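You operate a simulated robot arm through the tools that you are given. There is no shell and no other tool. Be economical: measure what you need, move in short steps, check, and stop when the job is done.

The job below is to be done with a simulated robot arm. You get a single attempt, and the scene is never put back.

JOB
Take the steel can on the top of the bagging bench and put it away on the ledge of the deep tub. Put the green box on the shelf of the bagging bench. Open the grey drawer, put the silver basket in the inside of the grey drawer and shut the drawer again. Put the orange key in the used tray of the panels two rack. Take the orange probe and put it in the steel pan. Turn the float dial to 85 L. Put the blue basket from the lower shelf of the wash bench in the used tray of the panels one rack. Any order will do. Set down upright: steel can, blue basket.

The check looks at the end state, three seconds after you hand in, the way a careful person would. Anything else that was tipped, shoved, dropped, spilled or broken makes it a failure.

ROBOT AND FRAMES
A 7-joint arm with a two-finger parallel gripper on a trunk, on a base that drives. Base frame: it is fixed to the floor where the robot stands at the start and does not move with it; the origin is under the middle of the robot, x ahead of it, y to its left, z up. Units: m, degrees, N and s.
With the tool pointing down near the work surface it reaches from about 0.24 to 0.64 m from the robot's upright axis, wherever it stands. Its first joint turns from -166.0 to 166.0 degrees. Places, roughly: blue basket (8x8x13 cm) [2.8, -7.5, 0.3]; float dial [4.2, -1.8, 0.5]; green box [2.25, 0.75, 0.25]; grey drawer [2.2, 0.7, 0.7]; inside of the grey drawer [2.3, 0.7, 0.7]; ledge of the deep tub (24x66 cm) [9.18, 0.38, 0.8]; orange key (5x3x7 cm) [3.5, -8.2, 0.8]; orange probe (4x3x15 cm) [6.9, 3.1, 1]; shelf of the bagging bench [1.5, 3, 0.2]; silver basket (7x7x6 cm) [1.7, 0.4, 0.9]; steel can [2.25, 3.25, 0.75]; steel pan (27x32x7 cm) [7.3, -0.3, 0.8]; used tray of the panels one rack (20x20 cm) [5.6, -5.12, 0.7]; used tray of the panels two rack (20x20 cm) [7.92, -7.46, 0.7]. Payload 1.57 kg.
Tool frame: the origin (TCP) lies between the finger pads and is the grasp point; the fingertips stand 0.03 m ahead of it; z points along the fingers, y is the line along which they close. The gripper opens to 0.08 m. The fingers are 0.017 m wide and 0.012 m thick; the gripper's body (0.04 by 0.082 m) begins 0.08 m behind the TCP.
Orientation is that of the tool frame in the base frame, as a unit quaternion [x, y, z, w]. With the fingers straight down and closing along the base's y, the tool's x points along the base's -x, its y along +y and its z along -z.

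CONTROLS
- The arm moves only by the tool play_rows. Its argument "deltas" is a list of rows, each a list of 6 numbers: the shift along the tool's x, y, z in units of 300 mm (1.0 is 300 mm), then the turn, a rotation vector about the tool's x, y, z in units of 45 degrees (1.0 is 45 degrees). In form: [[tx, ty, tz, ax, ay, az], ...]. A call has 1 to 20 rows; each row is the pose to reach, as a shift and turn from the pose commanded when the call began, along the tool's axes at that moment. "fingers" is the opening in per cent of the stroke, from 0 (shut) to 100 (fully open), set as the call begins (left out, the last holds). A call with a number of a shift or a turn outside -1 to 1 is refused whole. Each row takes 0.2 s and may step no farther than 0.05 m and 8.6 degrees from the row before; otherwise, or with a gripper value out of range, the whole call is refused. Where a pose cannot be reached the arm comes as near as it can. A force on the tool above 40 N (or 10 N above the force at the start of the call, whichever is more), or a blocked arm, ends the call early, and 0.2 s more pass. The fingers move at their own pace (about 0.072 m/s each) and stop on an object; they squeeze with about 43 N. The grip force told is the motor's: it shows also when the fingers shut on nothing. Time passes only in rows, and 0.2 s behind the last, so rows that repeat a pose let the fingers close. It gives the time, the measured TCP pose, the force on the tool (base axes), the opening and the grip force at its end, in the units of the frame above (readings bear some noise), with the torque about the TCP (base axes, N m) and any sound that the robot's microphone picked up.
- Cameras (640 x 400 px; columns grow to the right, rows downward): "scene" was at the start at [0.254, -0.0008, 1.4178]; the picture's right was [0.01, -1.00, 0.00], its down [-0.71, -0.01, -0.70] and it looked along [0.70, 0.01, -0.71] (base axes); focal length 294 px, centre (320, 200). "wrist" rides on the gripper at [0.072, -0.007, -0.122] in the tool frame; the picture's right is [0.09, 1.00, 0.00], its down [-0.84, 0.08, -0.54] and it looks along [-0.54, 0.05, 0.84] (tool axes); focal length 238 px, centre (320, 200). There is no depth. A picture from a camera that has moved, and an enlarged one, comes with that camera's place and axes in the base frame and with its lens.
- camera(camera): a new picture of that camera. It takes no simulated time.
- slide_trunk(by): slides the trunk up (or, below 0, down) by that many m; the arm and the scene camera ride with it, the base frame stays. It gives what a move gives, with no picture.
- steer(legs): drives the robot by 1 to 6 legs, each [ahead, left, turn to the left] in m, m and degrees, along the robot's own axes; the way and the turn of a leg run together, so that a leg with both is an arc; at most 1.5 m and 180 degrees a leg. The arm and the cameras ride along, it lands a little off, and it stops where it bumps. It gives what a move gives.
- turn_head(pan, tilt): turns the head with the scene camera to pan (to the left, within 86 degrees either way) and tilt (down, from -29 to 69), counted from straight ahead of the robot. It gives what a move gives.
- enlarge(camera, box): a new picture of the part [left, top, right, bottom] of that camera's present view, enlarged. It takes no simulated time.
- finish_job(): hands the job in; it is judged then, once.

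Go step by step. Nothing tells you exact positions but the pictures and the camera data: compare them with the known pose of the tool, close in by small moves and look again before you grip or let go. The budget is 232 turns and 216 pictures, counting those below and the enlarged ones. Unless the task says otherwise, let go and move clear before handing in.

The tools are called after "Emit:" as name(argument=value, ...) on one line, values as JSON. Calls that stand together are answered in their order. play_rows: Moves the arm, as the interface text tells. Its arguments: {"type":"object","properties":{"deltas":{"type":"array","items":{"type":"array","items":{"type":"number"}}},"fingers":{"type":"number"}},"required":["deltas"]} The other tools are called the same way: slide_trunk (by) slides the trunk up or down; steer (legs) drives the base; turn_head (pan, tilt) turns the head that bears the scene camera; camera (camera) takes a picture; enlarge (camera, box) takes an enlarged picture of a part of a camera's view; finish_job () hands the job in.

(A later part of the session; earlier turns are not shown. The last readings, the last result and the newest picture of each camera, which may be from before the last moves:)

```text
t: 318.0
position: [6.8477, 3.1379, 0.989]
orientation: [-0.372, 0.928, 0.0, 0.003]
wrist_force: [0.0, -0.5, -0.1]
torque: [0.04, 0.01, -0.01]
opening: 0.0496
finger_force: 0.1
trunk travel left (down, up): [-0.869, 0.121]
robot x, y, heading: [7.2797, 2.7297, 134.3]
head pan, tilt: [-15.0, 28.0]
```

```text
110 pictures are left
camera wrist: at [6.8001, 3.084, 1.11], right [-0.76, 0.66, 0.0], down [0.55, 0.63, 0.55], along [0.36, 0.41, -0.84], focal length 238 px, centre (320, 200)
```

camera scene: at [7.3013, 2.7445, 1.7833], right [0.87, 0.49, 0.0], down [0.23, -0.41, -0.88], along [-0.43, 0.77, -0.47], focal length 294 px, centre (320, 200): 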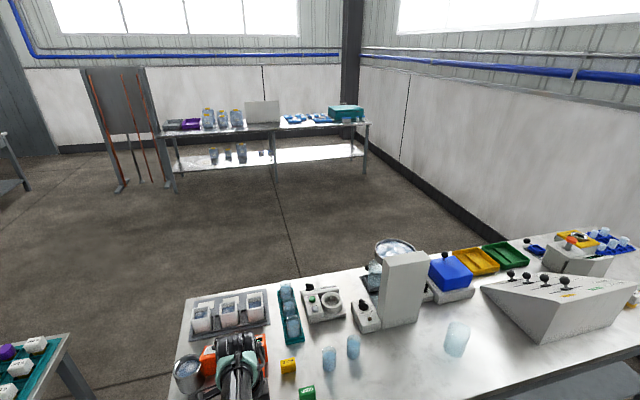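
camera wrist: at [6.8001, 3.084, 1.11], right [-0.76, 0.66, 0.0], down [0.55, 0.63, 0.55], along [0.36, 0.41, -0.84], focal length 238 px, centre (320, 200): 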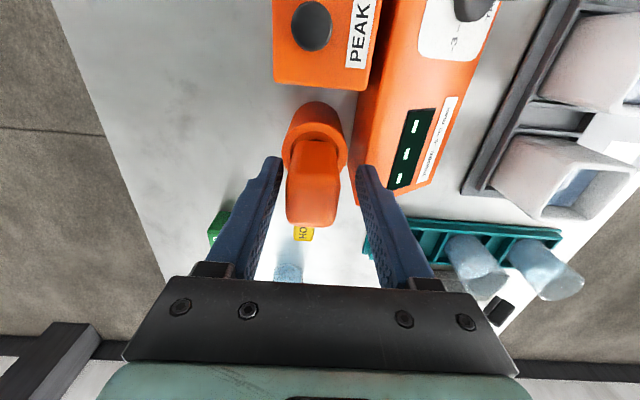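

Straddling the probe head. Close and lift.

Emit:
play_rows(deltas=[[0, 0, 0, 0, 0, 0], [0, 0, 0, 0, 0, 0], [0, 0, 0, 0, 0, 0], [0, 0, 0, 0, 0, 0]], fingers=0)

Emit:
slide_trunk(by=0.118)

Emit:
camera(camera="wrist")

```text
t: 319.0
position: [6.8499, 3.1374, 0.9888]
orientation: [-0.372, 0.928, 0.0, 0.003]
wrist_force: [2.9, -1.9, 0.3]
torque: [-0.18, -0.18, -0.02]
opening: 0.0293
finger_force: 39.2
trunk travel left (down, up): [-0.869, 0.121]
robot x, y, heading: [7.2823, 2.7357, 134.1]
head pan, tilt: [-15.0, 28.0]
```

```text
t: 320.5
position: [6.8493, 3.1383, 1.1069]
orientation: [-0.372, 0.928, 0.0, 0.003]
wrist_force: [0.2, 0.4, -0.1]
torque: [-0.03, 0.05, -0.01]
opening: 0.0292
finger_force: 38.7
trunk travel left (down, up): [-0.987, 0.003]
robot x, y, heading: [7.2858, 2.7335, 134.1]
head pan, tilt: [-15.0, 28.0]
```

```text
109 pictures are left
camera wrist: at [6.7999, 3.0843, 1.2277], right [-0.76, 0.66, 0.0], down [0.55, 0.63, 0.55], along [0.36, 0.41, -0.84], focal length 238 px, centre (320, 200)
```

wrist: 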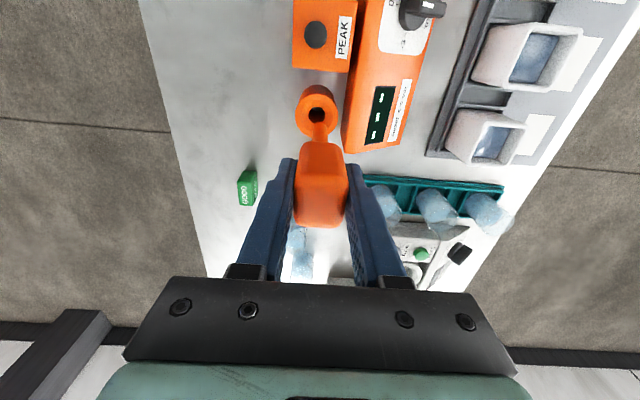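

Probe is out; raise a little more with the arm to be sure the stem clears.

Emit:
play_rows(deltas=[[0, 0, -0.1, 0, 0, 0], [0, 0, -0.22, 0, 0, 0], [0, 0, -0.22, 0, 0, 0]])

Emit:
camera(camera="wrist")

```text
t: 321.3
position: [6.8469, 3.1373, 1.1733]
orientation: [-0.373, 0.928, -0.001, 0.003]
wrist_force: [0.0, 0.2, -0.2]
torque: [0.0, 0.03, -0.01]
opening: 0.0287
finger_force: 39.1
trunk travel left (down, up): [-0.987, 0.003]
robot x, y, heading: [7.2831, 2.7319, 134.2]
head pan, tilt: [-15.0, 28.0]
```

```text
108 pictures are left
camera wrist: at [6.7991, 3.0839, 1.2942], right [-0.76, 0.66, 0.0], down [0.55, 0.63, 0.55], along [0.36, 0.41, -0.84], focal length 238 px, centre (320, 200)
```

wrist: 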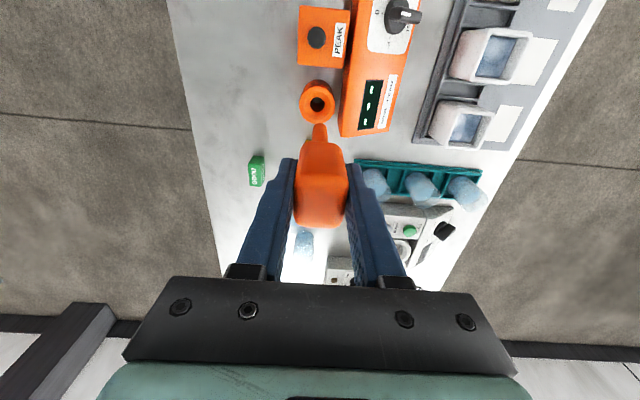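

Clear. Back off, move over and turn to face the jug table with the steel pan.

Emit:
steer(legs=[[-0.6, 0, 0], [0, 1.0, 0], [0, 0.75, 0], [0, 0, 180]])

Emit:
turn_head(pan=-10, tilt=35)

Emit:
camera(camera="scene")

```text
t: 340.4
position: [6.8969, 0.6568, 1.1728]
orientation: [0.935, 0.354, -0.003, 0.0]
wrist_force: [0.6, -0.4, -0.5]
torque: [0.06, 0.0, -0.01]
opening: 0.0291
finger_force: 38.8
trunk travel left (down, up): [-0.987, 0.003]
robot x, y, heading: [6.4789, 1.0835, -48.3]
head pan, tilt: [-15.0, 28.0]
```

```text
t: 341.0
position: [6.8966, 0.6566, 1.1728]
orientation: [0.935, 0.354, -0.002, 0.0]
wrist_force: [-0.8, 0.9, -0.9]
torque: [0.04, -0.03, 0.04]
opening: 0.0292
finger_force: 38.4
trunk travel left (down, up): [-0.987, 0.003]
robot x, y, heading: [6.4819, 1.081, -48.1]
head pan, tilt: [-10.0, 35.0]
```

```text
107 pictures are left
camera scene: at [6.6438, 0.8779, 1.7702], right [-0.85, -0.53, 0.0], down [-0.3, 0.49, -0.82], along [0.43, -0.7, -0.57], focal length 294 px, centre (320, 200)
```

scene: 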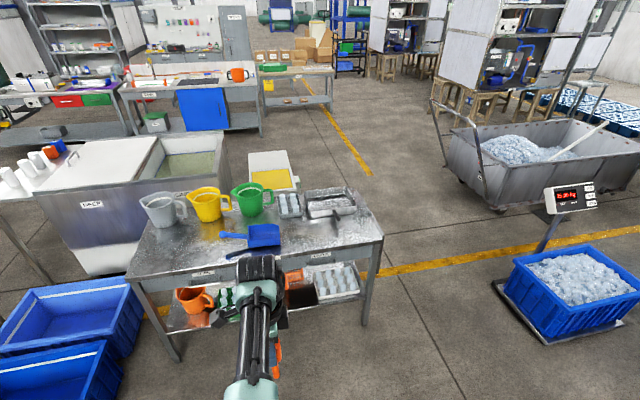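

Emit:
enlarge(camera="scene", box=[250, 165, 410, 265])

```text
4.00 times, centred on (330, 215) of scene
camera zoom: at [6.6438, 0.8779, 1.7702], right [-0.85, -0.53, 0.0], down [-0.3, 0.49, -0.82], along [0.43, -0.7, -0.57], focal length 1174 px, centre (280, 140)
```

zoom: 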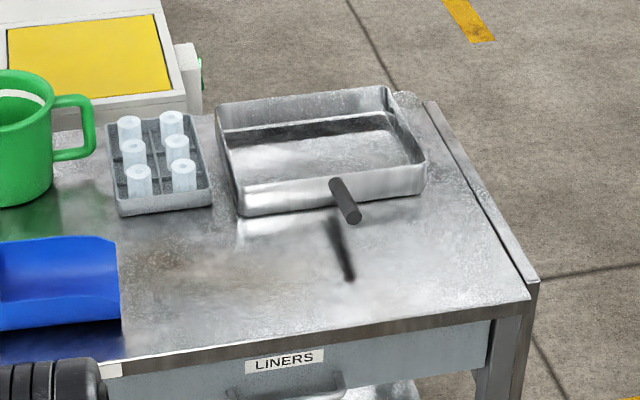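

The pan is empty, near the table's right end. I'll approach from that end via the corridor.

Emit:
steer(legs=[[0, 0, 1.8], [0.5, -0.33, 0], [0.56, -0.7, 0], [0.5, 0, 0], [0, 0, 90]])

Emit:
turn_head(pan=0, tilt=40)

Emit:
camera(camera="scene")

Emit:
camera(camera="wrist")

```text
t: 355.5
position: [7.2088, -0.3239, 1.1717]
orientation: [0.393, 0.92, -0.002, 0.003]
wrist_force: [-0.5, 0.4, -1.0]
torque: [0.02, -0.01, -0.01]
opening: 0.0291
finger_force: 38.5
trunk travel left (down, up): [-0.987, 0.003]
robot x, y, heading: [6.8047, -0.7571, 44.6]
head pan, tilt: [-10.0, 35.0]
```

```text
t: 356.2
position: [7.2084, -0.3216, 1.1729]
orientation: [0.393, 0.92, -0.003, 0.001]
wrist_force: [-0.6, 0.0, -1.0]
torque: [-0.02, 0.01, -0.02]
opening: 0.0295
finger_force: 38.8
trunk travel left (down, up): [-0.987, 0.003]
robot x, y, heading: [6.8038, -0.7556, 44.3]
head pan, tilt: [0.0, 40.0]
```

```text
105 pictures are left
camera scene: at [6.9892, -0.5797, 1.7626], right [0.7, -0.72, 0.0], down [-0.46, -0.45, -0.77], along [0.55, 0.53, -0.64], focal length 294 px, centre (320, 200)
```

scene: 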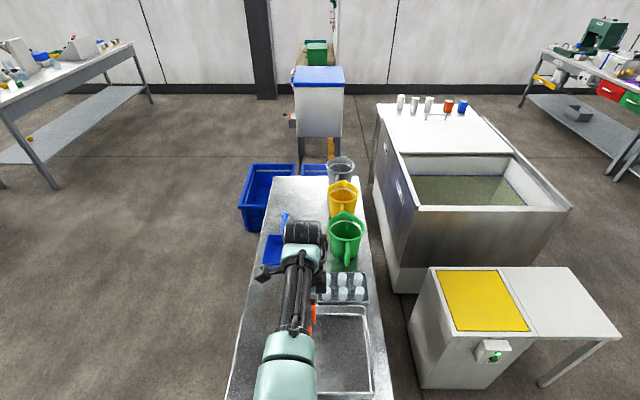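

```text
104 pictures are left
camera wrist: at [7.1533, -0.2734, 1.2941], right [0.65, 0.76, 0.0], down [0.63, -0.55, 0.55], along [0.41, -0.36, -0.84], focal length 238 px, centre (320, 200)
```

wrist: 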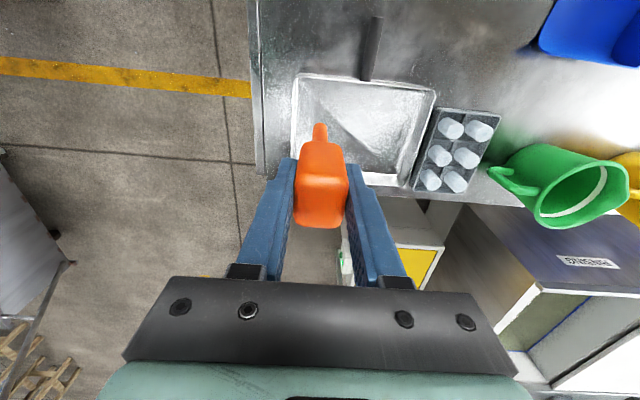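

Pan centred near l 5.07, F 5.265. Shift right, tilt the probe forward 60°, to lay it in.

Emit:
steer(legs=[[0.02, -0.06, 0]])

Emit:
play_rows(deltas=[[0, 0, 0, -0.167, 0, 0], [0, 0, 0, -0.333, 0, 0], [0, 0, 0, -0.5, 0, 0], [0, 0, 0, -0.667, 0, 0]])

Emit:
play_rows(deltas=[[0, 0, 0, -0.167, 0, 0], [0, 0, 0, -0.333, 0, 0], [0, 0, 0, -0.5, 0, 0], [0, 0, 0, -0.667, 0, 0], [0, 0, 0, -0.667, 0, 0]])

Emit:
slide_trunk(by=-0.18)

Emit:
camera(camera="wrist")

Emit:
camera(camera="scene")

```text
t: 357.2
position: [7.2632, -0.3505, 1.1731]
orientation: [0.392, 0.92, -0.003, 0.003]
wrist_force: [-1.0, -0.3, -0.4]
torque: [-0.04, -0.02, 0.0]
opening: 0.0291
finger_force: 38.9
trunk travel left (down, up): [-0.987, 0.003]
robot x, y, heading: [6.8541, -0.7853, 44.2]
head pan, tilt: [0.0, 40.0]
```

```text
t: 358.2
position: [7.2628, -0.3517, 1.1744]
orientation: [0.376, 0.889, 0.238, 0.104]
wrist_force: [0.3, 0.4, -0.1]
torque: [0.01, 0.01, -0.01]
opening: 0.0293
finger_force: 38.8
trunk travel left (down, up): [-0.987, 0.003]
robot x, y, heading: [6.8573, -0.7879, 44.4]
head pan, tilt: [0.0, 40.0]
```

```text
t: 359.4
position: [7.2639, -0.35, 1.1719]
orientation: [0.339, 0.798, 0.458, 0.198]
wrist_force: [-0.1, -0.1, -0.1]
torque: [-0.01, 0.0, -0.02]
opening: 0.0293
finger_force: 38.5
trunk travel left (down, up): [-0.987, 0.003]
robot x, y, heading: [6.8586, -0.784, 44.2]
head pan, tilt: [0.0, 40.0]
```

```text
t: 361.4
position: [7.2642, -0.3509, 0.9932]
orientation: [0.338, 0.798, 0.458, 0.197]
wrist_force: [0.3, 0.3, -1.6]
torque: [0.0, -0.03, -0.02]
opening: 0.0291
finger_force: 38.9
trunk travel left (down, up): [-0.807, 0.183]
robot x, y, heading: [6.8604, -0.7842, 44.4]
head pan, tilt: [0.0, 40.0]
```

```text
103 pictures are left
camera wrist: at [7.1347, -0.3725, 1.0483], right [0.29, 0.42, 0.86], down [0.27, -0.9, 0.34], along [0.92, 0.13, -0.38], focal length 238 px, centre (320, 200)
```

wrist: 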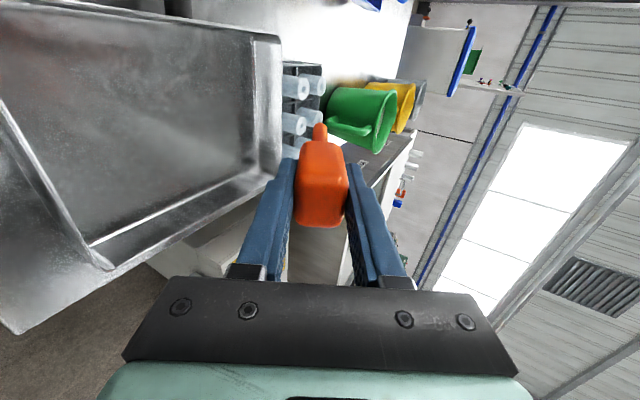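

```text
102 pictures are left
camera scene: at [7.0448, -0.6086, 1.5826], right [0.7, -0.72, 0.0], down [-0.46, -0.45, -0.77], along [0.55, 0.54, -0.64], focal length 294 px, centre (320, 200)
```

scene: 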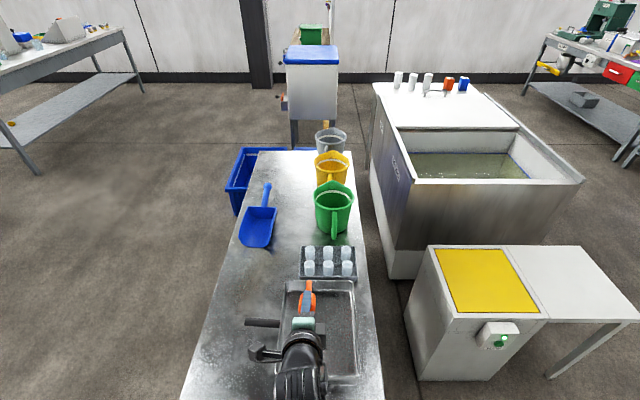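

Tip within the pan. Shift 2.4 cm right, then lower.

Emit:
play_rows(deltas=[[-0.04, 0, 0, 0, 0, 0], [-0.08, 0, -0.03, 0, 0, 0], [-0.08, 0, -0.03, 0, 0, 0]])

Emit:
slide_trunk(by=-0.085)

Emit:
camera(camera="wrist")

Emit:
enlarge(camera="scene", box=[220, 240, 420, 365])

```text
t: 362.2
position: [7.276, -0.3738, 0.9978]
orientation: [0.338, 0.798, 0.459, 0.198]
wrist_force: [0.7, 0.1, -0.8]
torque: [0.0, -0.01, 0.03]
opening: 0.0291
finger_force: 38.6
trunk travel left (down, up): [-0.807, 0.183]
robot x, y, heading: [6.8592, -0.7833, 44.2]
head pan, tilt: [0.0, 40.0]
```

```text
t: 363.4
position: [7.2757, -0.3728, 0.9134]
orientation: [0.338, 0.798, 0.458, 0.197]
wrist_force: [0.0, 0.3, -1.0]
torque: [-0.03, 0.03, -0.02]
opening: 0.0292
finger_force: 39.2
trunk travel left (down, up): [-0.722, 0.268]
robot x, y, heading: [6.862, -0.787, 44.5]
head pan, tilt: [0.0, 40.0]
```

```text
101 pictures are left
camera wrist: at [7.1463, -0.3956, 0.9677], right [0.29, 0.42, 0.86], down [0.27, -0.9, 0.34], along [0.92, 0.13, -0.38], focal length 238 px, centre (320, 200)
```

wrist: 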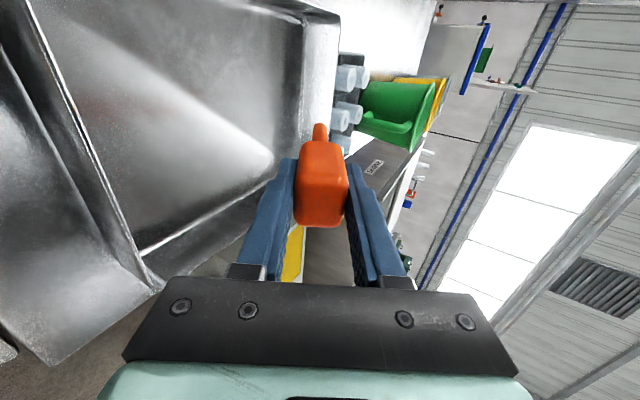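

```text
3.20 times, centred on (320, 302) of scene
camera zoom: at [7.0448, -0.6086, 1.4976], right [0.7, -0.72, 0.0], down [-0.46, -0.45, -0.77], along [0.55, 0.54, -0.64], focal length 939 px, centre (320, -128)
```

zoom: 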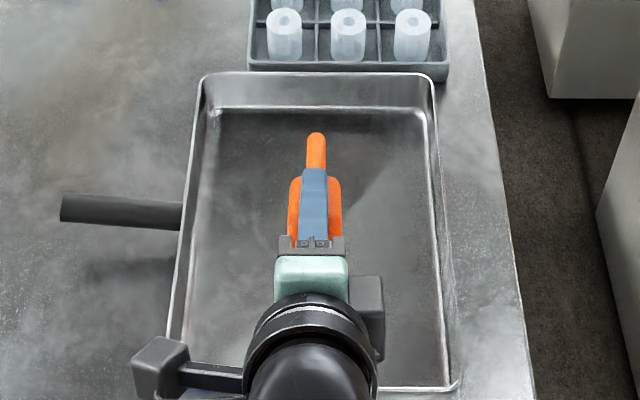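

Probe is well inside the pan. Lower in small steps until contact.

Emit:
slide_trunk(by=-0.012)

Emit:
slide_trunk(by=-0.008)

Emit:
camera(camera="wrist")

```text
t: 364.0
position: [7.2748, -0.3738, 0.8999]
orientation: [0.337, 0.798, 0.458, 0.198]
wrist_force: [0.6, -0.1, -0.4]
torque: [0.0, 0.02, -0.03]
opening: 0.0292
finger_force: 38.4
trunk travel left (down, up): [-0.71, 0.28]
robot x, y, heading: [6.8605, -0.7887, 44.6]
head pan, tilt: [0.0, 40.0]
```

```text
t: 364.6
position: [7.2763, -0.3722, 0.8927]
orientation: [0.338, 0.798, 0.458, 0.198]
wrist_force: [-0.4, -0.3, -0.9]
torque: [-0.05, 0.0, -0.01]
opening: 0.0293
finger_force: 38.9
trunk travel left (down, up): [-0.702, 0.288]
robot x, y, heading: [6.8624, -0.7883, 44.3]
head pan, tilt: [0.0, 40.0]
```

```text
99 pictures are left
camera wrist: at [7.1463, -0.3956, 0.9477], right [0.29, 0.42, 0.86], down [0.27, -0.9, 0.34], along [0.92, 0.13, -0.38], focal length 238 px, centre (320, 200)
```

wrist: 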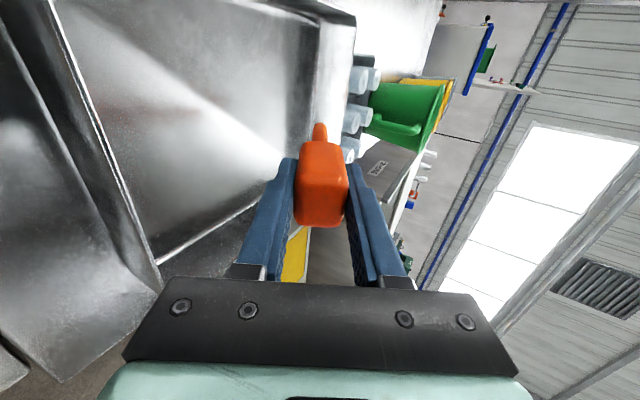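

Emit:
slide_trunk(by=-0.006)

Emit:
slide_trunk(by=-0.005)

Emit:
enlarge(camera="scene", box=[220, 240, 420, 365])

```text
t: 365.1
position: [7.2752, -0.3729, 0.8863]
orientation: [0.338, 0.798, 0.458, 0.197]
wrist_force: [-0.2, -0.1, -0.3]
torque: [-0.02, 0.0, -0.03]
opening: 0.0295
finger_force: 38.8
trunk travel left (down, up): [-0.696, 0.294]
robot x, y, heading: [6.8588, -0.7836, 44.3]
head pan, tilt: [0.0, 40.0]
```

```text
t: 365.7
position: [7.2749, -0.3726, 0.881]
orientation: [0.338, 0.798, 0.458, 0.198]
wrist_force: [0.6, -0.3, -0.7]
torque: [-0.02, 0.0, -0.01]
opening: 0.0294
finger_force: 38.9
trunk travel left (down, up): [-0.691, 0.299]
robot x, y, heading: [6.8612, -0.7867, 44.4]
head pan, tilt: [0.0, 40.0]
```

```text
3.20 times, centred on (320, 302) of scene
camera zoom: at [7.0448, -0.6086, 1.4666], right [0.7, -0.72, 0.0], down [-0.46, -0.45, -0.77], along [0.55, 0.54, -0.64], focal length 939 px, centre (320, -128)
```

zoom: 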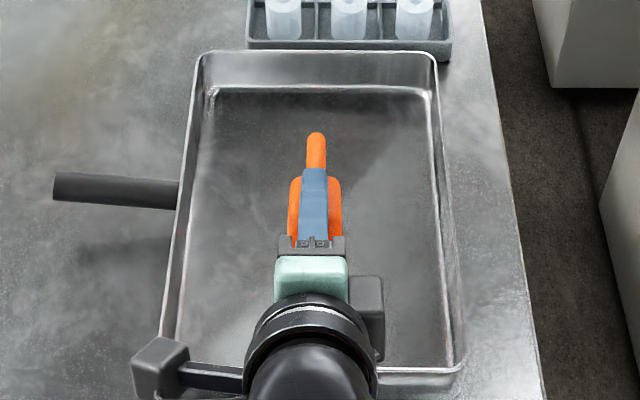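

Emit:
slide_trunk(by=-0.005)

Emit:
slide_trunk(by=-0.005)

Emit:
camera(camera="wrist")

```text
t: 366.2
position: [7.2756, -0.3728, 0.8768]
orientation: [0.338, 0.797, 0.459, 0.198]
wrist_force: [-0.3, 0.1, -0.4]
torque: [0.02, 0.03, 0.0]
opening: 0.0293
finger_force: 38.6
trunk travel left (down, up): [-0.686, 0.304]
robot x, y, heading: [6.8594, -0.7851, 44.1]
head pan, tilt: [0.0, 40.0]
```

```text
t: 366.8
position: [7.2759, -0.3731, 0.8713]
orientation: [0.338, 0.797, 0.459, 0.198]
wrist_force: [0.3, 0.3, -0.6]
torque: [0.01, 0.0, -0.02]
opening: 0.029
finger_force: 39.0
trunk travel left (down, up): [-0.681, 0.309]
robot x, y, heading: [6.8614, -0.7897, 44.4]
head pan, tilt: [0.0, 40.0]
```

```text
97 pictures are left
camera wrist: at [7.1463, -0.3956, 0.9267], right [0.29, 0.42, 0.86], down [0.27, -0.9, 0.34], along [0.92, 0.13, -0.38], focal length 238 px, centre (320, 200)
```

wrist: 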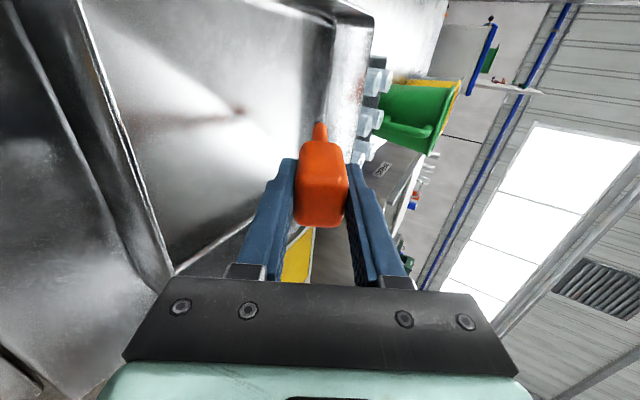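

Emit:
enlarge(camera="wrist", box=[130, 50, 386, 210])

```text
2.50 times, centred on (258, 130) of wrist
camera zoom: at [7.1463, -0.3956, 0.9267], right [0.29, 0.42, 0.86], down [0.27, -0.9, 0.34], along [0.92, 0.13, -0.38], focal length 596 px, centre (475, 375)
```

zoom: 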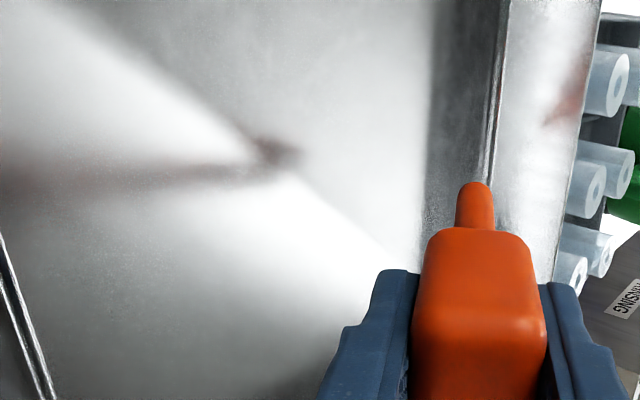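

Pan bottom is ~0.79, rim ~0.86; there's a little room. Lower 1 cm more.

Emit:
slide_trunk(by=-0.006)

Emit:
slide_trunk(by=-0.005)

```text
t: 367.3
position: [7.2755, -0.3732, 0.8663]
orientation: [0.337, 0.798, 0.458, 0.198]
wrist_force: [0.4, 0.3, -0.8]
torque: [0.02, 0.0, -0.03]
opening: 0.0291
finger_force: 38.7
trunk travel left (down, up): [-0.675, 0.315]
robot x, y, heading: [6.8596, -0.7858, 44.2]
head pan, tilt: [0.0, 40.0]
```

```text
t: 367.9
position: [7.275, -0.3724, 0.8614]
orientation: [0.338, 0.798, 0.458, 0.197]
wrist_force: [-0.5, -0.2, -0.9]
torque: [0.02, 0.02, 0.01]
opening: 0.0293
finger_force: 39.5
trunk travel left (down, up): [-0.67, 0.32]
robot x, y, heading: [6.8594, -0.7864, 44.0]
head pan, tilt: [0.0, 40.0]
```

Release gently and look.

Emit:
play_rows(deltas=[[0, 0, 0, 0, 0, 0], [0, 0, 0, 0, 0, 0], [0, 0, 0, 0, 0, 0]], fingers=65)

Emit:
camera(camera="wrist")

Emit:
enlarge(camera="scene", box=[220, 240, 420, 365])

```text
t: 368.6
position: [7.2746, -0.3737, 0.8606]
orientation: [0.339, 0.798, 0.458, 0.197]
wrist_force: [-0.7, -0.7, -0.8]
torque: [-0.03, 0.08, 0.04]
opening: 0.0523
finger_force: 0.4
trunk travel left (down, up): [-0.67, 0.32]
robot x, y, heading: [6.8587, -0.7883, 44.4]
head pan, tilt: [0.0, 40.0]
```

```text
95 pictures are left
camera wrist: at [7.1463, -0.3956, 0.9157], right [0.29, 0.42, 0.86], down [0.27, -0.9, 0.34], along [0.92, 0.13, -0.38], focal length 238 px, centre (320, 200)
```

wrist: 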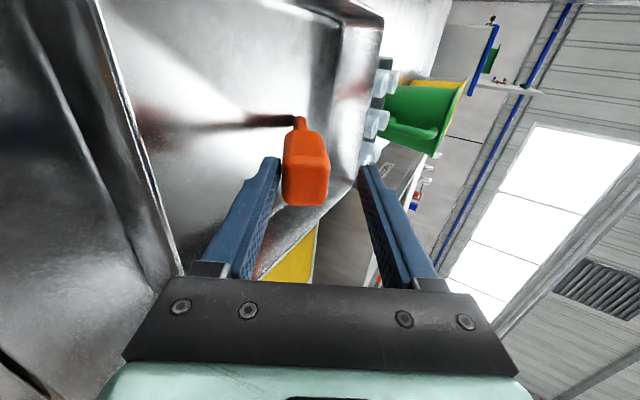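

```text
3.20 times, centred on (320, 302) of scene
camera zoom: at [7.0448, -0.6085, 1.4456], right [0.7, -0.72, 0.0], down [-0.46, -0.45, -0.77], along [0.55, 0.54, -0.64], focal length 939 px, centre (320, -128)
```

zoom: 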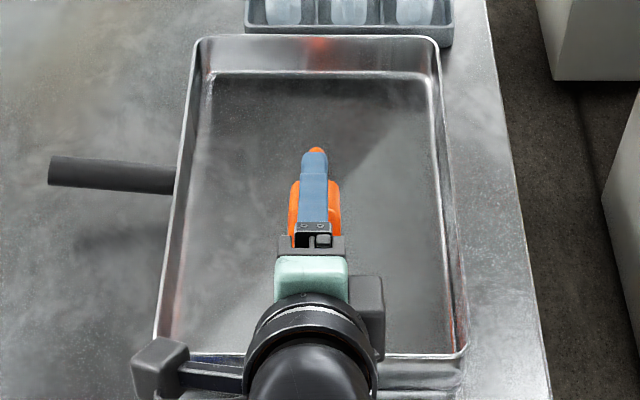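

Probe's tip rests in the pan with its head on the lower finger. Withdraw along the tool axis.

Emit:
play_rows(deltas=[[0, 0, -0.05, 0, 0, 0], [0, 0, -0.12, 0, 0, 0], [0, 0, -0.2, 0, 0, 0], [0, 0, -0.3, 0, 0, 0], [0, 0, -0.4, 0, 0, 0], [0, 0, -0.4, 0, 0, 0]])

Emit:
slide_trunk(by=0.3)

Emit:
camera(camera="wrist")

Emit:
camera(camera="scene")

```text
t: 370.1
position: [7.2007, -0.445, 0.9206]
orientation: [0.338, 0.798, 0.459, 0.198]
wrist_force: [0.8, -0.2, 0.0]
torque: [0.01, -0.01, -0.01]
opening: 0.0519
finger_force: 0.1
trunk travel left (down, up): [-0.67, 0.32]
robot x, y, heading: [6.8597, -0.7816, 44.1]
head pan, tilt: [0.0, 40.0]
```

```text
t: 373.1
position: [7.1993, -0.4449, 1.2196]
orientation: [0.338, 0.798, 0.458, 0.197]
wrist_force: [-1.3, 0.5, -0.3]
torque: [0.02, -0.01, -0.02]
opening: 0.0522
finger_force: 0.1
trunk travel left (down, up): [-0.97, 0.02]
robot x, y, heading: [6.8593, -0.7855, 44.1]
head pan, tilt: [0.0, 40.0]
```

```text
93 pictures are left
camera wrist: at [7.0713, -0.4677, 1.2756], right [0.29, 0.42, 0.86], down [0.27, -0.9, 0.34], along [0.92, 0.13, -0.38], focal length 238 px, centre (320, 200)
```

wrist: 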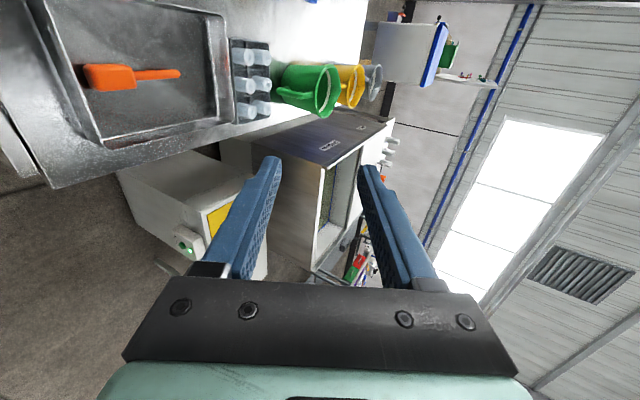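

```text
92 pictures are left
camera scene: at [7.0448, -0.6086, 1.7456], right [0.7, -0.72, 0.0], down [-0.46, -0.45, -0.77], along [0.55, 0.54, -0.64], focal length 294 px, centre (320, 200)
```

scene: 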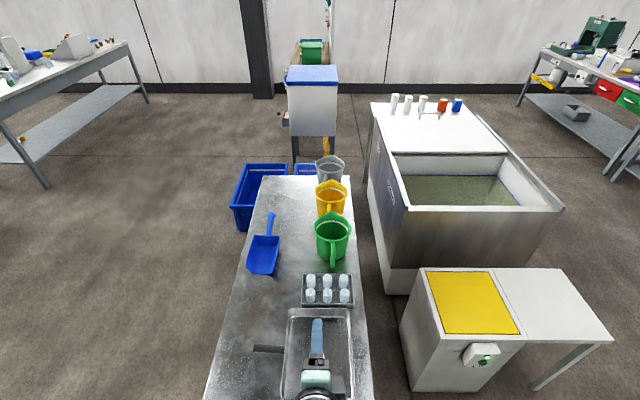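

Probe lies in the pan. Next, the float dial on the machine; retrace out through the corridor.

Emit:
steer(legs=[[0, 0, -90], [-0.5, 0, 0], [-0.55, 0.68, 0], [-1.05, 0.25, 0], [0, -1.5, 0], [-1.0, -0.3, 0]])

Emit:
turn_head(pan=-45, tilt=25)

Emit:
camera(camera="scene")

```text
t: 401.4
position: [4.4453, 0.6375, 1.2213]
orientation: [0.813, 0.299, 0.17, 0.47]
wrist_force: [0.7, 0.3, 0.6]
torque: [0.01, 0.01, 0.04]
opening: 0.0518
finger_force: 0.1
trunk travel left (down, up): [-0.97, 0.02]
robot x, y, heading: [4.1279, 0.9982, -49.4]
head pan, tilt: [0.0, 40.0]
```

```text
t: 402.5
position: [4.444, 0.6359, 1.2208]
orientation: [0.813, 0.299, 0.169, 0.469]
wrist_force: [-0.5, 0.6, 0.1]
torque: [0.03, -0.01, 0.0]
opening: 0.0521
finger_force: 0.1
trunk travel left (down, up): [-0.97, 0.02]
robot x, y, heading: [4.127, 1.001, -49.4]
head pan, tilt: [-45.0, 25.0]
```

```text
91 pictures are left
camera scene: at [4.2345, 0.7765, 1.7689], right [-1.0, 0.08, 0.0], down [0.03, 0.42, -0.91], along [-0.07, -0.9, -0.42], focal length 294 px, centre (320, 200)
```

scene: 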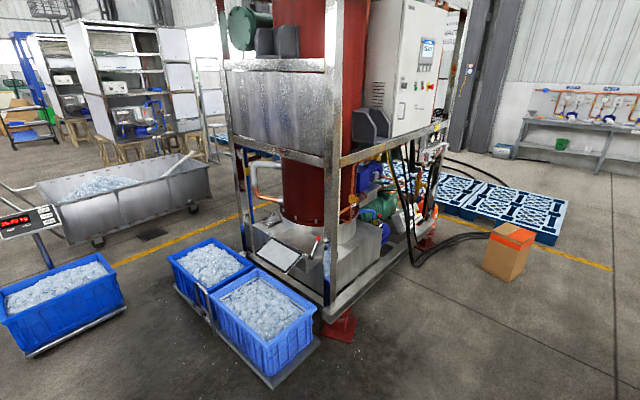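

Move along in front of the machine and look.

Emit:
steer(legs=[[0, 0, 3.1], [0.05, -1.4, 0], [0, -0.4, 0]])

Emit:
turn_head(pan=0, tilt=25)

Emit:
camera(camera="scene")

```text
t: 412.0
position: [3.2134, -0.6255, 1.2199]
orientation: [0.803, 0.326, 0.185, 0.464]
wrist_force: [-0.6, -0.1, 0.8]
torque: [0.01, 0.02, 0.0]
opening: 0.0518
finger_force: 0.0
trunk travel left (down, up): [-0.97, 0.02]
robot x, y, heading: [2.8712, -0.2861, -45.5]
head pan, tilt: [-45.0, 25.0]
```

```text
t: 413.1
position: [3.2116, -0.6248, 1.2213]
orientation: [0.803, 0.327, 0.185, 0.463]
wrist_force: [0.1, -0.8, 0.4]
torque: [0.0, -0.01, 0.0]
opening: 0.0518
finger_force: 0.0
trunk travel left (down, up): [-0.97, 0.02]
robot x, y, heading: [2.8721, -0.2837, -45.5]
head pan, tilt: [0.0, 25.0]
```

```text
90 pictures are left
camera scene: at [3.0577, -0.4741, 1.7689], right [-0.71, -0.7, 0.0], down [-0.3, 0.3, -0.91], along [0.63, -0.65, -0.42], focal length 294 px, centre (320, 200)
```

scene: 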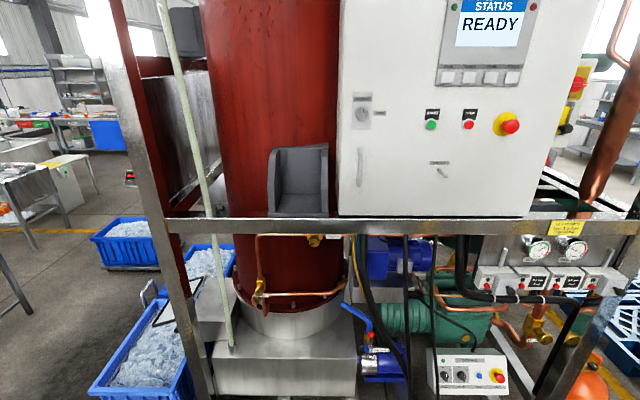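

Emit:
enlarge(camera="scene", box=[200, 225, 400, 350])

Emit:
enlarge(camera="scene", box=[400, 275, 600, 400])

```text
3.20 times, centred on (300, 288) of scene
camera zoom: at [3.0577, -0.4741, 1.7689], right [-0.71, -0.7, 0.0], down [-0.3, 0.3, -0.91], along [0.63, -0.65, -0.42], focal length 939 px, centre (384, -80)
```

zoom: 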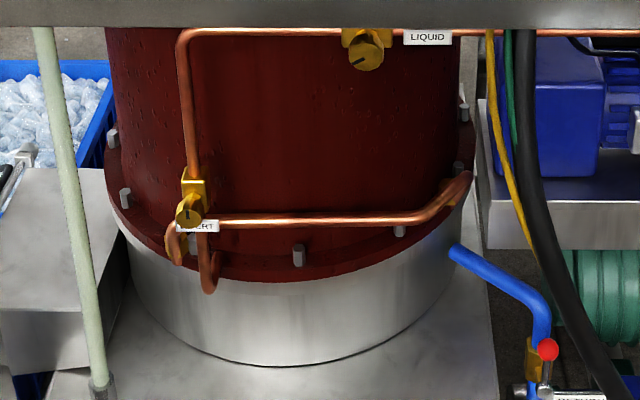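

```text
3.20 times, centred on (500, 338) of scene
camera zoom: at [3.0577, -0.4741, 1.7689], right [-0.71, -0.7, 0.0], down [-0.3, 0.3, -0.91], along [0.63, -0.65, -0.42], focal length 939 px, centre (-256, -240)
```

zoom: 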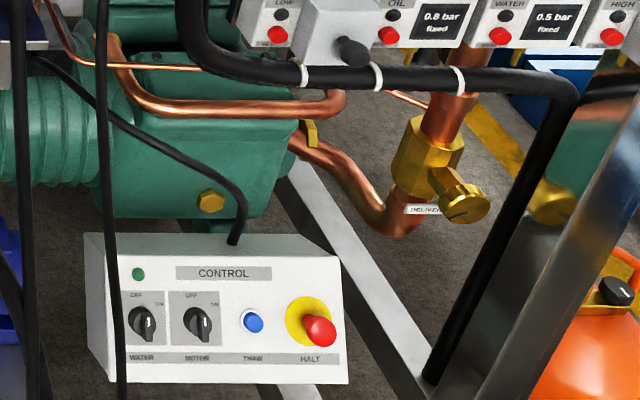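

The float dial isn't obvious yet; lower the camera and look deeper into the machine.

Emit:
slide_trunk(by=-0.4)

Emit:
slide_trunk(by=-0.4)

Emit:
turn_head(pan=0, tilt=15)

Emit:
camera(camera="scene")

Emit:
turn_head(pan=45, tilt=15)

Emit:
camera(camera="scene")

```text
t: 416.9
position: [3.212, -0.6259, 0.8197]
orientation: [0.803, 0.326, 0.185, 0.464]
wrist_force: [-0.1, -0.9, 0.4]
torque: [-0.01, -0.05, -0.05]
opening: 0.052
finger_force: 0.1
trunk travel left (down, up): [-0.57, 0.42]
robot x, y, heading: [2.8709, -0.2825, -45.6]
head pan, tilt: [0.0, 25.0]
```

```text
t: 420.8
position: [3.2117, -0.6256, 0.4199]
orientation: [0.802, 0.327, 0.184, 0.464]
wrist_force: [-1.1, -1.1, -0.8]
torque: [0.01, -0.01, 0.04]
opening: 0.052
finger_force: 0.1
trunk travel left (down, up): [-0.17, 0.82]
robot x, y, heading: [2.8705, -0.2843, -45.7]
head pan, tilt: [0.0, 25.0]
```

```text
t: 421.5
position: [3.2115, -0.6251, 0.4215]
orientation: [0.802, 0.327, 0.185, 0.464]
wrist_force: [0.0, -0.2, 0.0]
torque: [-0.02, -0.02, 0.03]
opening: 0.0519
finger_force: 0.1
trunk travel left (down, up): [-0.17, 0.82]
robot x, y, heading: [2.8704, -0.2806, -45.4]
head pan, tilt: [0.0, 15.0]
```

```text
87 pictures are left
camera scene: at [3.0587, -0.4749, 0.9851], right [-0.71, -0.7, 0.0], down [-0.18, 0.19, -0.97], along [0.68, -0.69, -0.26], focal length 294 px, centre (320, 200)
```

scene: 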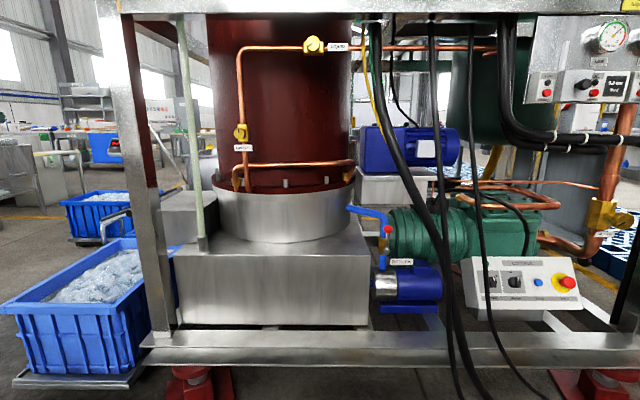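

```text
t: 422.6
position: [3.2112, -0.6244, 0.4203]
orientation: [0.803, 0.326, 0.186, 0.463]
wrist_force: [0.1, 0.8, -0.4]
torque: [0.0, 0.01, 0.0]
opening: 0.052
finger_force: 0.0
trunk travel left (down, up): [-0.17, 0.82]
robot x, y, heading: [2.8668, -0.2852, -45.6]
head pan, tilt: [45.0, 15.0]
```

```text
86 pictures are left
camera scene: at [3.0867, -0.4092, 0.9852], right [-0.01, -1.0, 0.0], down [-0.26, 0.0, -0.97], along [0.97, -0.01, -0.26], focal length 294 px, centre (320, 200)
```

scene: 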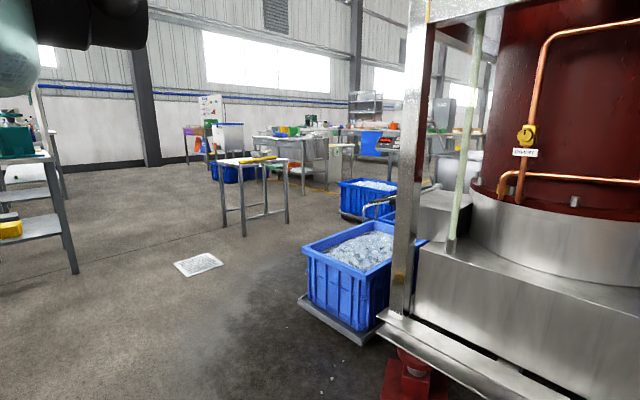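

The front shows no float dial; the hint puts it on the back of the stainless tank. I'll go around behind the machine by the known corridor.

Emit:
slide_trunk(by=0.4)

Emit:
slide_trunk(by=0.4)

Emit:
steer(legs=[[0, 0, -0.7], [0, 1.4, 0], [0, 0.4, 0], [0.9, 0.35, 0], [0, 1.4, 0], [0.95, -0.28, 0]])

```text
t: 426.4
position: [3.2118, -0.6255, 0.8204]
orientation: [0.803, 0.327, 0.185, 0.464]
wrist_force: [-0.7, 0.0, -0.6]
torque: [0.02, 0.01, -0.02]
opening: 0.0518
finger_force: 0.0
trunk travel left (down, up): [-0.57, 0.42]
robot x, y, heading: [2.8706, -0.2855, -45.6]
head pan, tilt: [45.0, 15.0]
```

```text
t: 430.2
position: [3.2113, -0.6258, 1.2215]
orientation: [0.803, 0.326, 0.185, 0.463]
wrist_force: [0.3, 0.0, -0.1]
torque: [0.03, 0.04, 0.0]
opening: 0.0521
finger_force: 0.1
trunk travel left (down, up): [-0.97, 0.02]
robot x, y, heading: [2.876, -0.2836, -45.8]
head pan, tilt: [45.0, 15.0]
```

```text
t: 455.6
position: [6.8311, 0.267, 1.2211]
orientation: [0.808, 0.313, 0.178, 0.466]
wrist_force: [-0.4, -0.4, 0.4]
torque: [0.0, -0.01, 0.01]
opening: 0.052
finger_force: 0.1
trunk travel left (down, up): [-0.97, 0.02]
robot x, y, heading: [6.5025, 0.6181, -47.4]
head pan, tilt: [45.0, 15.0]
```

Emit:
steer(legs=[[0, 0, 1.1], [0.2, -0.08, 0], [0.52, -0.64, 0], [1.2, 0, 0], [1.15, 0, 0]])

Emit:
turn_head(pan=-86, tilt=20)

Emit:
camera(camera="scene")

```text
t: 472.8
position: [8.5119, -2.3958, 1.221]
orientation: [0.799, 0.335, 0.191, 0.462]
wrist_force: [-0.1, 0.1, 0.0]
torque: [0.02, -0.01, -0.02]
opening: 0.0519
finger_force: 0.1
trunk travel left (down, up): [-0.97, 0.02]
robot x, y, heading: [8.1626, -2.0596, -44.3]
head pan, tilt: [45.0, 15.0]
```

```text
t: 474.9
position: [8.5118, -2.3955, 1.2209]
orientation: [0.799, 0.335, 0.189, 0.461]
wrist_force: [0.6, 0.6, 0.2]
torque: [-0.01, 0.01, 0.0]
opening: 0.052
finger_force: 0.2
trunk travel left (down, up): [-0.97, 0.02]
robot x, y, heading: [8.1622, -2.0636, -44.5]
head pan, tilt: [-85.9, 20.0]
```

```text
85 pictures are left
camera scene: at [8.2283, -2.2539, 1.777], right [-0.76, 0.65, 0.0], down [0.22, 0.26, -0.94], along [-0.61, -0.72, -0.34], focal length 294 px, centre (320, 200)
```

scene: 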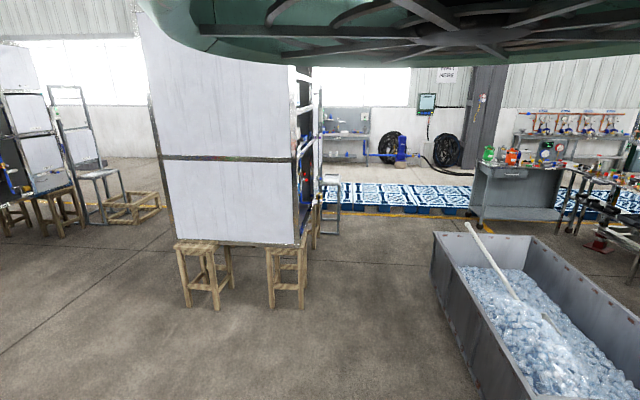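

Aisle behind trough is clear. Go along it, turn and view the machine's back.

Emit:
steer(legs=[[0, 0, -1.8], [0, -1.5, 0], [0, -1.5, 0], [0, -0.3, 0], [0, 0, 180]])

Emit:
turn_head(pan=-10, tilt=28)

Emit:
camera(camera="scene")

```text
t: 490.6
position: [6.3343, -4.5498, 1.221]
orientation: [0.79, 0.356, 0.216, 0.45]
wrist_force: [9.0, 11.4, -0.3]
torque: [-0.17, 0.22, 0.38]
opening: 0.0521
finger_force: 0.0
trunk travel left (down, up): [-0.97, 0.02]
robot x, y, heading: [5.9642, -4.2434, -43.6]
head pan, tilt: [-85.9, 20.0]
stopped in leg 4: the force on the tool passed its limit at 58 N (the readings are from after the stop); the commanded pose is now the measured one
```

```text
t: 492.1
position: [6.3338, -4.55, 1.2214]
orientation: [0.791, 0.353, 0.21, 0.452]
wrist_force: [11.4, 12.8, -0.2]
torque: [-0.24, 0.2, 0.48]
opening: 0.052
finger_force: 0.0
trunk travel left (down, up): [-0.97, 0.02]
robot x, y, heading: [5.9673, -4.2374, -43.3]
head pan, tilt: [-10.0, 28.0]
```

```text
84 pictures are left
camera scene: at [6.1484, -4.429, 1.7642], right [-0.8, -0.6, 0.0], down [-0.28, 0.38, -0.88], along [0.53, -0.71, -0.47], focal length 294 px, centre (320, 200)
```

scene: 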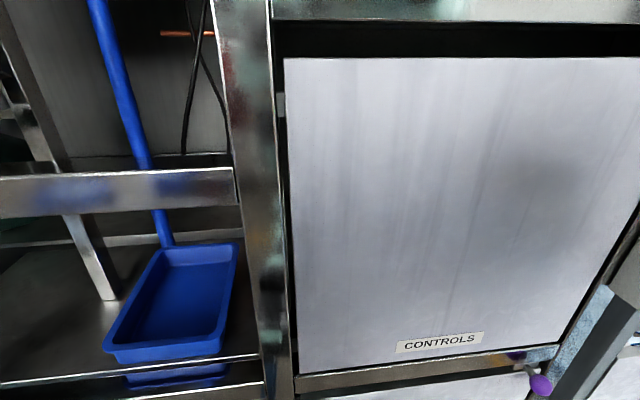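

The tool touched something on the rack side. Look with the wrist camera before moving away.

Emit:
camera(camera="wrist")

```text
83 pictures are left
camera wrist: at [6.2985, -4.4236, 1.2771], right [0.43, -0.27, 0.86], down [-0.88, -0.35, 0.33], along [0.21, -0.9, -0.38], focal length 238 px, centre (320, 200)
```

wrist: 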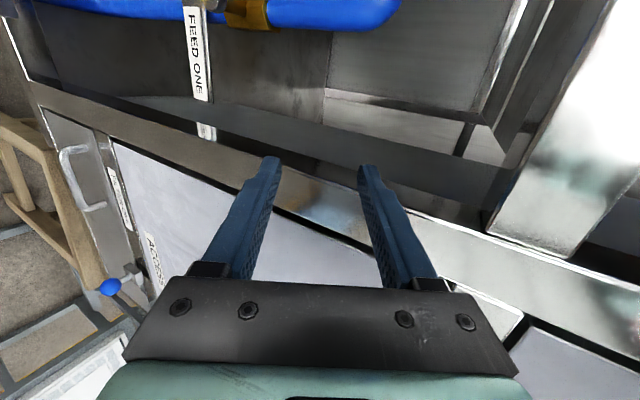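

Ease off +l by 4 cm, then back away from the rack.

Emit:
steer(legs=[[0, 0.05, 0], [-0.3, 0, 0]])

Emit:
camera(camera="scene")

Emit:
camera(camera="wrist")

```text
t: 494.6
position: [6.1495, -4.3165, 1.2205]
orientation: [0.793, 0.35, 0.209, 0.454]
wrist_force: [-0.7, 0.1, 0.2]
torque: [-0.07, 0.01, 0.02]
opening: 0.0521
finger_force: 0.2
trunk travel left (down, up): [-0.97, 0.02]
robot x, y, heading: [5.783, -4.0001, -43.7]
head pan, tilt: [-10.0, 28.0]
```

```text
82 pictures are left
camera scene: at [5.9649, -4.1943, 1.7639], right [-0.81, -0.59, 0.0], down [-0.28, 0.38, -0.88], along [0.52, -0.71, -0.47], focal length 294 px, centre (320, 200)
```

scene: 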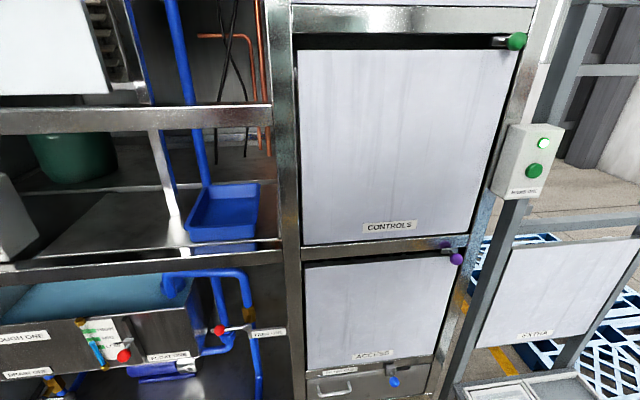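

```text
81 pictures are left
camera wrist: at [6.1148, -4.1898, 1.277], right [0.43, -0.27, 0.86], down [-0.88, -0.34, 0.33], along [0.2, -0.9, -0.39], focal length 238 px, centre (320, 200)
```

wrist: 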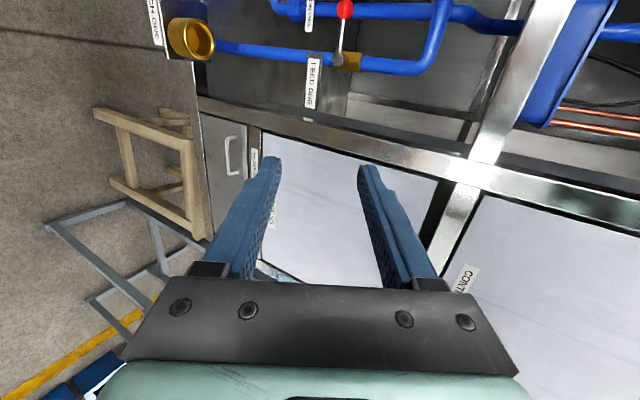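

Clear now; the rack looks intact. Sidestep, turn right to face the machine's back, and look.

Emit:
steer(legs=[[0, 0, -2.5], [-0.05, -0.42, 0], [0, 0, -180]])

Emit:
turn_head(pan=-15, tilt=28)

Emit:
camera(camera="scene")

```text
t: 505.0
position: [5.1003, -3.9239, 1.2212]
orientation: [-0.327, 0.803, 0.459, -0.195]
wrist_force: [-0.8, -0.5, 0.2]
torque: [0.02, -0.02, 0.01]
opening: 0.0518
finger_force: 0.1
trunk travel left (down, up): [-0.97, 0.02]
robot x, y, heading: [5.4475, -4.2555, 133.0]
head pan, tilt: [-10.0, 28.0]
```

```text
t: 505.7
position: [5.1002, -3.9235, 1.2213]
orientation: [-0.326, 0.803, 0.459, -0.196]
wrist_force: [-0.3, -0.3, -0.2]
torque: [-0.04, 0.0, 0.0]
opening: 0.052
finger_force: 0.1
trunk travel left (down, up): [-0.97, 0.02]
robot x, y, heading: [5.4438, -4.2573, 133.1]
head pan, tilt: [-15.0, 28.0]
```

```text
80 pictures are left
camera scene: at [5.2897, -4.0567, 1.7641], right [0.88, 0.47, 0.0], down [0.22, -0.41, -0.88], along [-0.41, 0.78, -0.47], focal length 294 px, centre (320, 200)
```

scene: 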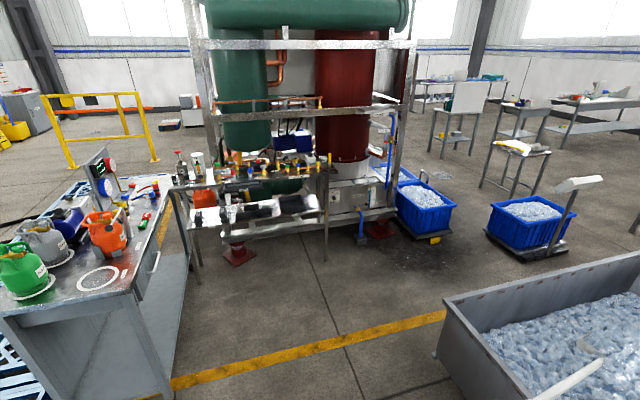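

The tank's back shows a dial-like fitting around (355,200). Zoom.

Emit:
enlarge(camera="scene", box=[300, 150, 420, 225])

```text
5.33 times, centred on (360, 188) of scene
camera zoom: at [5.2897, -4.0567, 1.7641], right [0.88, 0.47, 0.0], down [0.22, -0.41, -0.88], along [-0.41, 0.78, -0.47], focal length 1566 px, centre (107, 267)
```

zoom: 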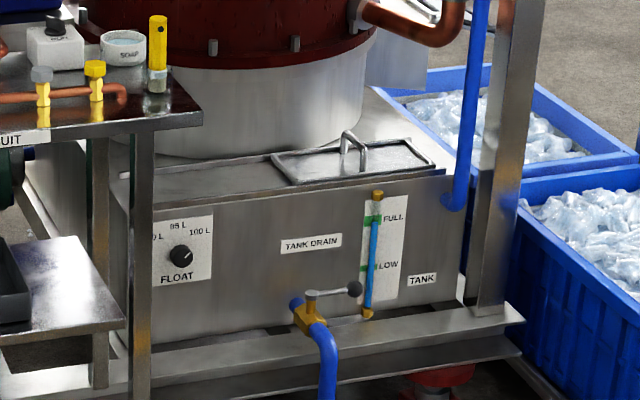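

Found: the FLOAT dial on the tank's back (~85 L at the top mark). Drive closer for details.

Emit:
steer(legs=[[0, 0, 0.7], [0.9, 0, 0], [0.8, 0, 0], [0, -0.8, 0]])

Emit:
turn_head(pan=0, tilt=40)

Emit:
camera(camera="scene")

```text
t: 518.5
position: [4.4661, -2.1482, 1.2201]
orientation: [-0.342, 0.796, 0.455, -0.205]
wrist_force: [-0.4, -0.2, 0.0]
torque: [0.0, 0.02, 0.02]
opening: 0.0521
finger_force: 0.1
trunk travel left (down, up): [-0.97, 0.02]
robot x, y, heading: [4.8228, -2.4742, 135.3]
head pan, tilt: [-15.0, 28.0]
```

```text
t: 519.3
position: [4.4671, -2.148, 1.2207]
orientation: [-0.343, 0.796, 0.455, -0.204]
wrist_force: [-0.3, -0.2, -0.5]
torque: [-0.01, 0.01, -0.01]
opening: 0.052
finger_force: 0.0
trunk travel left (down, up): [-0.97, 0.02]
robot x, y, heading: [4.8245, -2.4723, 135.2]
head pan, tilt: [0.0, 40.0]
```

```text
78 pictures are left
camera scene: at [4.6465, -2.2921, 1.7457], right [0.7, 0.71, 0.0], down [0.46, -0.45, -0.77], along [-0.54, 0.54, -0.64], focal length 294 px, centre (320, 200)
```

scene: 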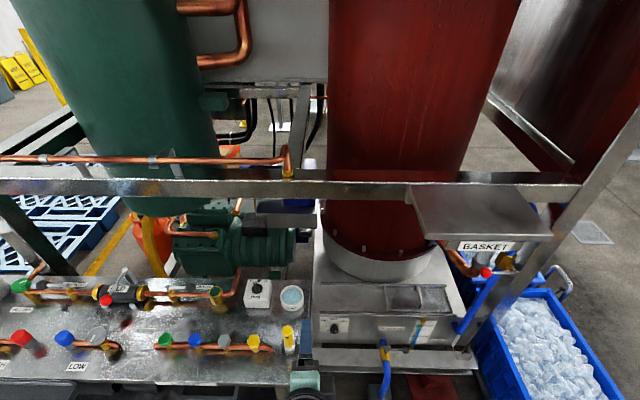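

Emit:
enlarge(camera="scene", box=[300, 300, 380, 350])

```text
8.00 times, centred on (340, 325) of scene
camera zoom: at [4.6465, -2.2921, 1.7457], right [0.7, 0.71, 0.0], down [0.46, -0.45, -0.77], along [-0.54, 0.54, -0.64], focal length 2348 px, centre (160, -800)
```

zoom: 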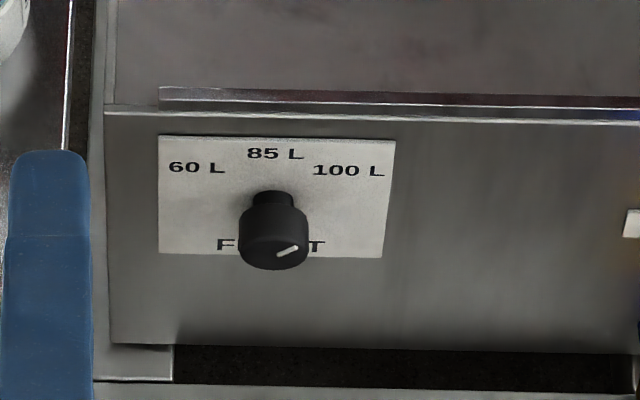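

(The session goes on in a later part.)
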